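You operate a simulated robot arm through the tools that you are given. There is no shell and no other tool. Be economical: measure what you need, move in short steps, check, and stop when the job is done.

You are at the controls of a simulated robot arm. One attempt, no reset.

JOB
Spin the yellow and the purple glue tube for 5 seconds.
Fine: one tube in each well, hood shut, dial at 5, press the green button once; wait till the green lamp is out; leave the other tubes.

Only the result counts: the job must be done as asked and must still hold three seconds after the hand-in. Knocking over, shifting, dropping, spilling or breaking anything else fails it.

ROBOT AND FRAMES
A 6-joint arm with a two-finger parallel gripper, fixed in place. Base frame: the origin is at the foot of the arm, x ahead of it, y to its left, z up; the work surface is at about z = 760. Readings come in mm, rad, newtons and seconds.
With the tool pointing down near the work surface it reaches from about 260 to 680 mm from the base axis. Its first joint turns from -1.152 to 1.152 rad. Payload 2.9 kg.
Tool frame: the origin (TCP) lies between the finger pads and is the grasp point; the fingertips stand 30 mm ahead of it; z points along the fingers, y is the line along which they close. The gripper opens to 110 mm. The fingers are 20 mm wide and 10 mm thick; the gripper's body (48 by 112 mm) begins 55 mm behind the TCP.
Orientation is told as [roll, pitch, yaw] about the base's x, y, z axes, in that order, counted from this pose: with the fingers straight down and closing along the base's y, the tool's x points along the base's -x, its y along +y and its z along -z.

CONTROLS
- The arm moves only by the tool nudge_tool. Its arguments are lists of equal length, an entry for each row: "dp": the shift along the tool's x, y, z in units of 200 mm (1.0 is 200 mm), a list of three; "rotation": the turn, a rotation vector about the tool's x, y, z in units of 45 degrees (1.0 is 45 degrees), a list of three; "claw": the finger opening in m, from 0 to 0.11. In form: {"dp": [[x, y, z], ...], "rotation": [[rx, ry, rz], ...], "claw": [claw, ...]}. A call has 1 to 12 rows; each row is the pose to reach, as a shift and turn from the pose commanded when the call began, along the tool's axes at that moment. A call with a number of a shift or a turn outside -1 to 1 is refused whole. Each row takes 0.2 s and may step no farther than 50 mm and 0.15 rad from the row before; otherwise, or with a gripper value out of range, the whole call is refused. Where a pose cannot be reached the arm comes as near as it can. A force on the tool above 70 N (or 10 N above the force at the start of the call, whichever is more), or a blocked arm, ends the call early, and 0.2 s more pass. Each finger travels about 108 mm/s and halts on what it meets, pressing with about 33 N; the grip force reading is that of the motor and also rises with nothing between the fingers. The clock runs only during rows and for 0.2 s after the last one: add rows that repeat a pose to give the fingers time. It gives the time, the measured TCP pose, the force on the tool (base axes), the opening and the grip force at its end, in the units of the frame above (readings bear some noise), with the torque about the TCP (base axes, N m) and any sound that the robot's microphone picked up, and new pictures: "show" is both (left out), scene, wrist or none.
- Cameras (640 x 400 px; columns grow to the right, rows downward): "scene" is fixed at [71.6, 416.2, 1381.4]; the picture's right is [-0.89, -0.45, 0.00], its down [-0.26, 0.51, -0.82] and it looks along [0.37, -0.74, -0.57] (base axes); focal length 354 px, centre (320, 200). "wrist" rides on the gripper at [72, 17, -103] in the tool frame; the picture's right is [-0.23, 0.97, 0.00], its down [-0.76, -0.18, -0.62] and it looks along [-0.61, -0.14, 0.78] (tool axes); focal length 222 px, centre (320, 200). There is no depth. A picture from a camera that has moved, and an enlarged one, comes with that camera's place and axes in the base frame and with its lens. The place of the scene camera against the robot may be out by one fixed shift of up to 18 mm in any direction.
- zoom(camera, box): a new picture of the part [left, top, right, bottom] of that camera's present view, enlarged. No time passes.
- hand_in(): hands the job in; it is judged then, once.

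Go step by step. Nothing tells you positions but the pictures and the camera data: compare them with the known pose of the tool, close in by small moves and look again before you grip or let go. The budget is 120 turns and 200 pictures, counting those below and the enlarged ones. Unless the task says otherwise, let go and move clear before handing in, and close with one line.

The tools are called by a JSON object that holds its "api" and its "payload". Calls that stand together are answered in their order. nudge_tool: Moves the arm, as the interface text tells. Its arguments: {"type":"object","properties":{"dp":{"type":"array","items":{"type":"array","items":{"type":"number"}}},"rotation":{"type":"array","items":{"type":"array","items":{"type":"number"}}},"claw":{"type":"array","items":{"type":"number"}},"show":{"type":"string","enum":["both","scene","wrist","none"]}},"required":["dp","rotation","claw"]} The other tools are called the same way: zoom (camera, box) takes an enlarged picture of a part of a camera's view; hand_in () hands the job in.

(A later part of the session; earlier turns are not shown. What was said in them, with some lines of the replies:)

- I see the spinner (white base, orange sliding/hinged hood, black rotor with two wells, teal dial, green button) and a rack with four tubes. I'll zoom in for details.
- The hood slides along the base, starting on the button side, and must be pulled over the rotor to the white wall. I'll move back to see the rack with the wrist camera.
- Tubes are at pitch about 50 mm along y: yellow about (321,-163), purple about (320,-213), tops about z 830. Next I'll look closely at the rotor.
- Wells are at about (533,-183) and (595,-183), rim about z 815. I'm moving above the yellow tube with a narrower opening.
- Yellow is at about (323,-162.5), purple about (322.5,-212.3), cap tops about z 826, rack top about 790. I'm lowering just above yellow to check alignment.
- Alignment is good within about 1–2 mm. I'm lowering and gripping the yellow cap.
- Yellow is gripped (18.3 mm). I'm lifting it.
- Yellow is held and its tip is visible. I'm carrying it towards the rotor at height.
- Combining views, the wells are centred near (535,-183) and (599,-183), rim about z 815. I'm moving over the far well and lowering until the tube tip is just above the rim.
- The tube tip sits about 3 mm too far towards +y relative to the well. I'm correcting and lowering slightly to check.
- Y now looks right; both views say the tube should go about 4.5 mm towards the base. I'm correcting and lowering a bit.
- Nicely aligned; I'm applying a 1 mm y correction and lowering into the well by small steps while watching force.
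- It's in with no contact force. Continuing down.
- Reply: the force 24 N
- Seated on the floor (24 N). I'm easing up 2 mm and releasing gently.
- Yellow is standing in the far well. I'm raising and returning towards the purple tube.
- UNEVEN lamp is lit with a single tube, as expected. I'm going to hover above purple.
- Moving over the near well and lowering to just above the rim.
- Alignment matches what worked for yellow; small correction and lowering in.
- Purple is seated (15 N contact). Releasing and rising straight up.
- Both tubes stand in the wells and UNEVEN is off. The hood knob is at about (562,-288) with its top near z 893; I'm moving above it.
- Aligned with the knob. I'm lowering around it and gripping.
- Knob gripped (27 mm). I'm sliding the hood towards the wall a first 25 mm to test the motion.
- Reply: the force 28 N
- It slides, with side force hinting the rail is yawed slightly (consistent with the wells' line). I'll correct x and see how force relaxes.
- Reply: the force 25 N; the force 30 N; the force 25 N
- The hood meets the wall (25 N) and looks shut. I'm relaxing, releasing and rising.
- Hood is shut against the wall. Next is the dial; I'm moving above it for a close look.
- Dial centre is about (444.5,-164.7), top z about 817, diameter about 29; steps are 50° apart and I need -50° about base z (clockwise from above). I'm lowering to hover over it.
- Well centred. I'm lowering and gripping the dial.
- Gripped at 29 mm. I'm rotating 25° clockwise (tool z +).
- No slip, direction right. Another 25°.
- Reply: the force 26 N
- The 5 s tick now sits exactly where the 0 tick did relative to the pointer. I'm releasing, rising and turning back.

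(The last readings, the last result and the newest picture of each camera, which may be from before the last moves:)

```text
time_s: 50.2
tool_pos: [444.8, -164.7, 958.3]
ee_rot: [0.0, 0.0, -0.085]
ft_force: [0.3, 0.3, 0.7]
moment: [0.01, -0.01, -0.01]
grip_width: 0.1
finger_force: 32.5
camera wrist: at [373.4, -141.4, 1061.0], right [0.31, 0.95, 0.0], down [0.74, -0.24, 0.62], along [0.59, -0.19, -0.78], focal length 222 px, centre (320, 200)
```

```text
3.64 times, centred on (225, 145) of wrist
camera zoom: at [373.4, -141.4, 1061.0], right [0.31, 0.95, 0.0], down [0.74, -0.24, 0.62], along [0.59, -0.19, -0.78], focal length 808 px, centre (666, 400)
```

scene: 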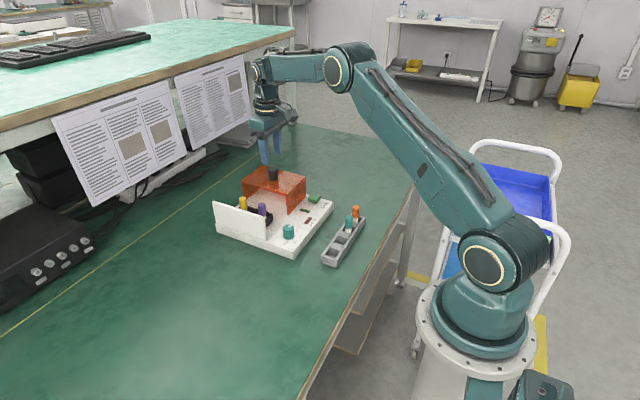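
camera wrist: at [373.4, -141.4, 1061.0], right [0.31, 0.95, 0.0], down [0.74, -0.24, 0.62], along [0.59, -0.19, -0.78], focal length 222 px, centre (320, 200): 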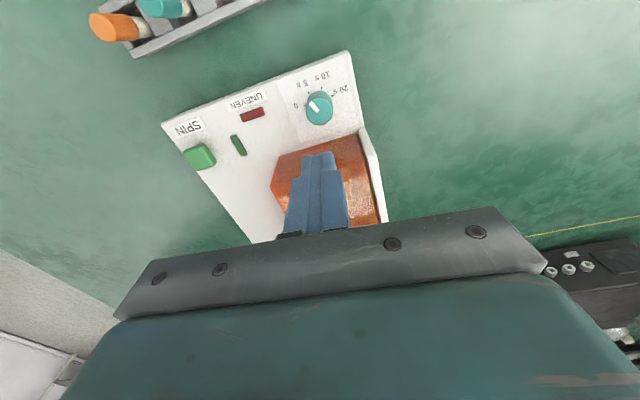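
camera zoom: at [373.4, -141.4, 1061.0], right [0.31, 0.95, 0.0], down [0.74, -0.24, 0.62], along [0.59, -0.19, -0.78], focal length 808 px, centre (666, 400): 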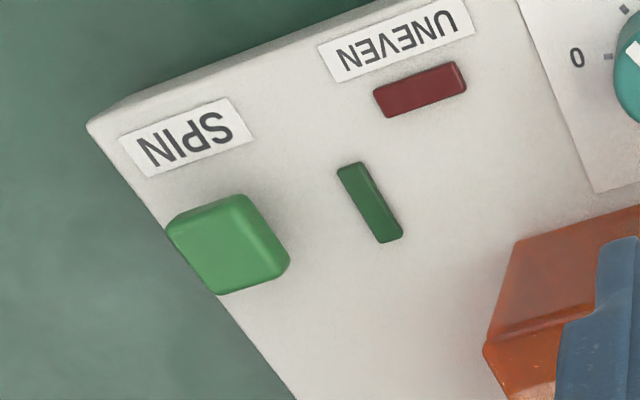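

The dial points at 5 s. The green button is at about (452.5,-324), top about z 808. I'm moving above it with closed fingers.

{"api": "nudge_tool", "payload": {"dp": [[-0.03, -0.2, 0], [-0.06, -0.4, 0], [-0.09, -0.6, 0], [-0.1107, -0.7897, 0], [-0.1107, -0.7897, 0.2], [-0.1107, -0.7897, 0.4], [-0.1107, -0.7897, 0.445], [-0.1107, -0.7897, 0.445]], "rotation": [[0, 0, -0.112], [0, 0, -0.112], [0, 0, -0.112], [0, 0, -0.112], [0, 0, -0.112], [0, 0, -0.112], [0, 0, -0.112], [0, 0, -0.112]], "claw": [0.0, 0.0, 0.0, 0.0, 0.0, 0.0, 0.0, 0.0], "show": "wrist"}}

{"api": "zoom", "payload": {"camera": "wrist", "box": [240, 80, 400, 220]}}

{"api": "zoom", "payload": {"camera": "scene", "box": [260, 160, 360, 250]}}

```text
time_s: 52.0
tool_pos: [451.9, -324.6, 868.4]
ee_rot: [0.001, 0.0, -0.001]
ft_force: [0.9, 0.2, 0.3]
moment: [-0.04, 0.02, 0.0]
grip_width: 0.1
finger_force: 33.2
camera wrist: at [379.6, -306.9, 972.3], right [0.23, 0.97, 0.0], down [0.76, -0.18, 0.62], along [0.61, -0.14, -0.78], focal length 222 px, centre (320, 200)
```

wrist: 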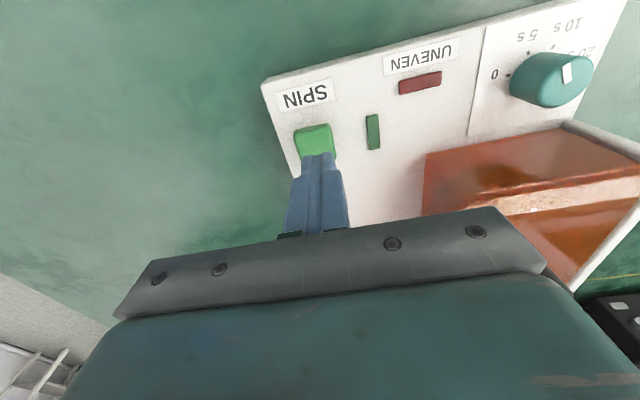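

```text
2.86 times, centred on (320, 150) of wrist
camera zoom: at [379.6, -306.9, 972.3], right [0.23, 0.97, 0.0], down [0.76, -0.18, 0.62], along [0.61, -0.14, -0.78], focal length 635 px, centre (320, 343)
```

zoom: 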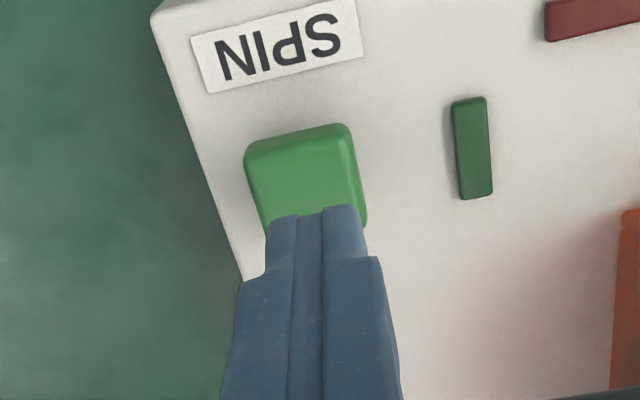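

```text
4.44 times, centred on (310, 205) of scene
camera zoom: at [71.6, 416.2, 1381.4], right [-0.89, -0.45, 0.0], down [-0.26, 0.51, -0.82], along [0.37, -0.74, -0.57], focal length 1573 px, centre (364, 178)
```

zoom: 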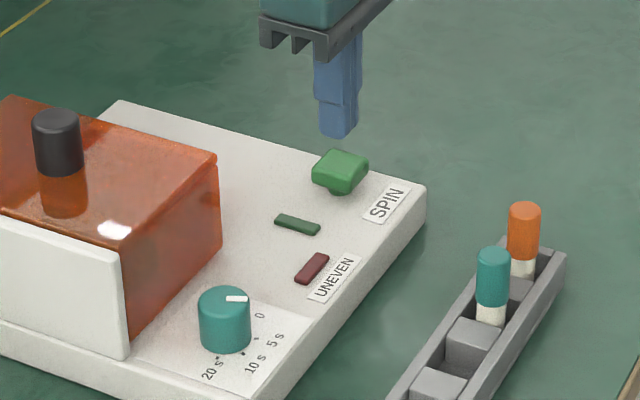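

The button centre is about 3.5 mm further to -y. I'm correcting and lowering to just above it.

{"api": "nudge_tool", "payload": {"dp": [[0, -0.0175, 0.06], [0, -0.0175, 0.12], [0, -0.0175, 0.12]], "rotation": [[0, 0, 0], [0, 0, 0], [0, 0, 0]], "claw": [0.0, 0.0, 0.0], "show": "none"}}

{"api": "zoom", "payload": {"camera": "scene", "box": [260, 160, 360, 250]}}

{"api": "zoom", "payload": {"camera": "wrist", "box": [240, 80, 400, 220]}}

```text
time_s: 52.8
tool_pos: [452.5, -327.0, 847.0]
ee_rot: [0.002, 0.0, -0.001]
ft_force: [0.2, -0.4, 1.0]
moment: [0.0, 0.0, -0.01]
grip_width: 0.0
finger_force: 33.1
```

```text
4.44 times, centred on (310, 205) of scene
camera zoom: at [71.6, 416.2, 1381.4], right [-0.89, -0.45, 0.0], down [-0.26, 0.51, -0.82], along [0.37, -0.74, -0.57], focal length 1573 px, centre (364, 178)
```

zoom: 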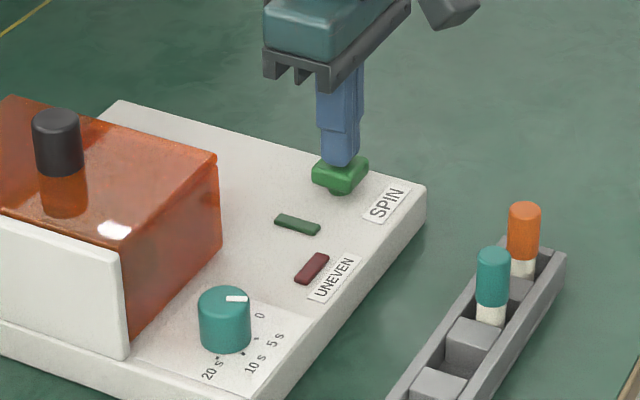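

```text
2.86 times, centred on (320, 150) of wrist
camera zoom: at [379.9, -309.7, 949.6], right [0.23, 0.97, 0.0], down [0.76, -0.18, 0.62], along [0.61, -0.14, -0.78], focal length 635 px, centre (320, 343)
```

zoom: 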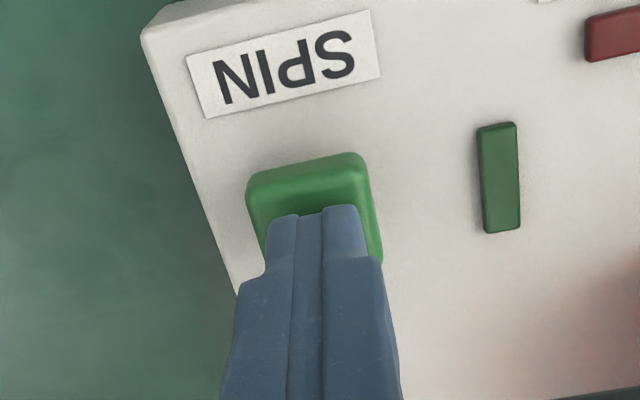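

{"api": "nudge_tool", "payload": {"dp": [[0, 0, 0.015], [0, 0, 0.03], [0, 0, 0.03]], "rotation": [[0, 0, 0], [0, 0, 0], [0, 0, 0]], "claw": [0.0, 0.0, 0.0], "show": "none"}}

{"api": "zoom", "payload": {"camera": "scene", "box": [260, 160, 360, 250]}}

```text
time_s: 53.6
tool_pos: [454.5, -327.0, 838.0]
ee_rot: [0.001, 0.0, -0.002]
ft_force: [-0.4, -2.0, 3.2]
moment: [-0.01, 0.01, -0.01]
grip_width: 0.0
finger_force: 32.9
```

```text
4.44 times, centred on (310, 205) of scene
camera zoom: at [71.6, 416.2, 1381.4], right [-0.89, -0.45, 0.0], down [-0.26, 0.51, -0.82], along [0.37, -0.74, -0.57], focal length 1573 px, centre (364, 178)
```

zoom: 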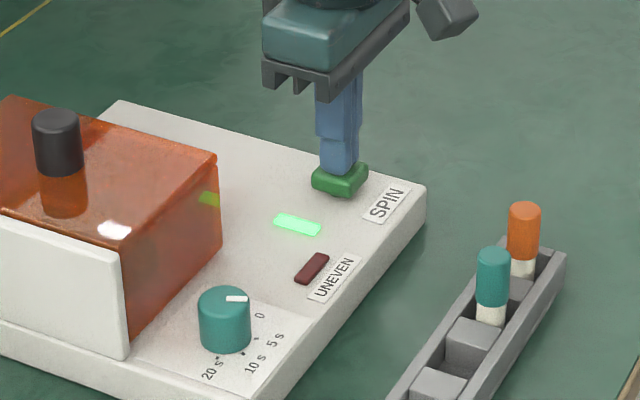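

The green lamp is lit: pressed once. I'm rising straight up and waiting about 2 s.

{"api": "nudge_tool", "payload": {"dp": [[0, 0, -0.1], [0, 0, -0.3], [0, 0, -0.5], [0, 0, -0.5], [0, 0, -0.5], [0, 0, -0.5], [0, 0, -0.5], [0, 0, -0.5], [0, 0, -0.5], [0, 0, -0.5]], "rotation": [[0, 0, 0], [0, 0, 0], [0, 0, 0], [0, 0, 0], [0, 0, 0], [0, 0, 0], [0, 0, 0], [0, 0, 0], [0, 0, 0], [0, 0, 0]], "claw": [0.0, 0.0, 0.0, 0.0, 0.0, 0.0, 0.0, 0.0, 0.0, 0.0], "show": "scene"}}

{"api": "zoom", "payload": {"camera": "scene", "box": [210, 150, 370, 260]}}

```text
time_s: 55.8
tool_pos: [451.7, -326.2, 938.8]
ee_rot: [-0.002, -0.001, 0.0]
ft_force: [0.7, 1.1, 0.3]
moment: [0.0, -0.02, 0.02]
grip_width: 0.0
finger_force: 32.5
```

scene: 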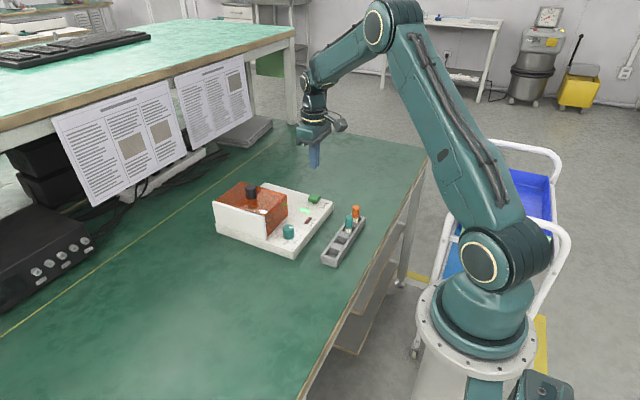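

```text
3.64 times, centred on (290, 205) of scene
camera zoom: at [71.6, 416.2, 1381.4], right [-0.89, -0.45, 0.0], down [-0.26, 0.51, -0.82], along [0.37, -0.74, -0.57], focal length 1287 px, centre (429, 182)
```

zoom: 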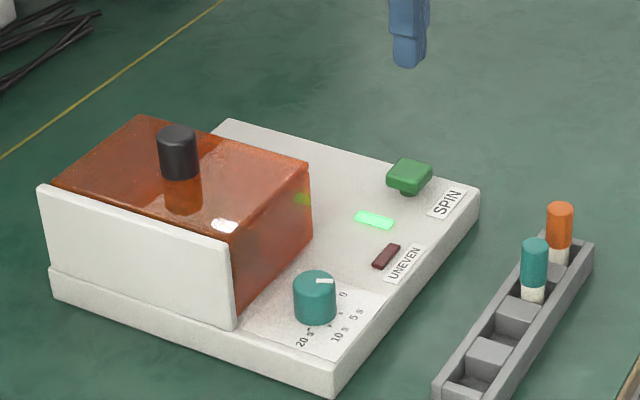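

The spin is running. I'm waiting in place.

{"api": "nudge_tool", "payload": {"dp": [[0, 0, 0], [0, 0, 0], [0, 0, 0], [0, 0, 0], [0, 0, 0], [0, 0, 0], [0, 0, 0], [0, 0, 0], [0, 0, 0], [0, 0, 0], [0, 0, 0], [0, 0, 0]], "rotation": [[0, 0, 0], [0, 0, 0], [0, 0, 0], [0, 0, 0], [0, 0, 0], [0, 0, 0], [0, 0, 0], [0, 0, 0], [0, 0, 0], [0, 0, 0], [0, 0, 0], [0, 0, 0]], "claw": [0.0, 0.0, 0.0, 0.0, 0.0, 0.0, 0.0, 0.0, 0.0, 0.0, 0.0, 0.0], "show": "none"}}

{"api": "nudge_tool", "payload": {"dp": [[0, 0, 0], [0, 0, 0], [0, 0, 0], [0, 0, 0], [0, 0, 0], [0, 0, 0], [0, 0, 0], [0, 0, 0]], "rotation": [[0, 0, 0], [0, 0, 0], [0, 0, 0], [0, 0, 0], [0, 0, 0], [0, 0, 0], [0, 0, 0], [0, 0, 0]], "claw": [0.0, 0.0, 0.0, 0.0, 0.0, 0.0, 0.0, 0.0], "show": "none"}}

{"api": "zoom", "payload": {"camera": "scene", "box": [210, 150, 370, 260]}}

```text
time_s: 58.4
tool_pos: [451.7, -325.4, 940.4]
ee_rot: [-0.001, 0.001, 0.0]
ft_force: [0.1, 0.0, -0.2]
moment: [0.0, 0.01, 0.01]
grip_width: 0.2
finger_force: 33.0
```

```text
time_s: 60.2
tool_pos: [450.7, -325.9, 940.5]
ee_rot: [-0.001, -0.001, -0.001]
ft_force: [-0.5, -1.0, 0.3]
moment: [0.01, -0.02, 0.0]
grip_width: 0.1
finger_force: 32.8
```

```text
3.64 times, centred on (290, 205) of scene
camera zoom: at [71.6, 416.2, 1381.4], right [-0.89, -0.45, 0.0], down [-0.26, 0.51, -0.82], along [0.37, -0.74, -0.57], focal length 1287 px, centre (429, 182)
```

zoom: 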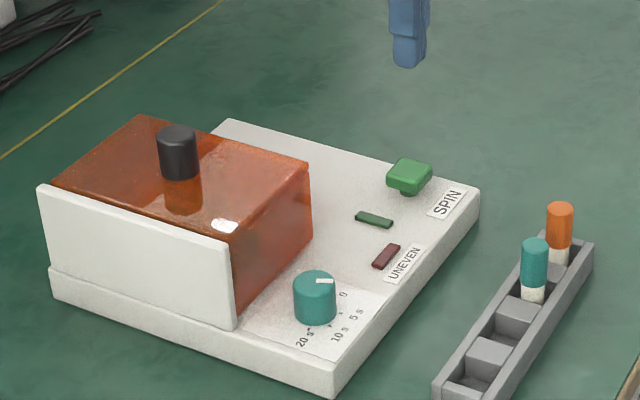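

The green lamp is out, the hood is shut, the dial is at 5 and the other tubes are untouched. The arm is clear, so I'm handing in.

{"api": "hand_in", "payload": {}}

```text
The job is handed in.
```

I put the yellow and purple tubes in the two wells, shut the hood, set the dial to 5 and pressed the green button once; the spin ran until the green lamp went out, the other tubes are untouched, and the job is handed in.
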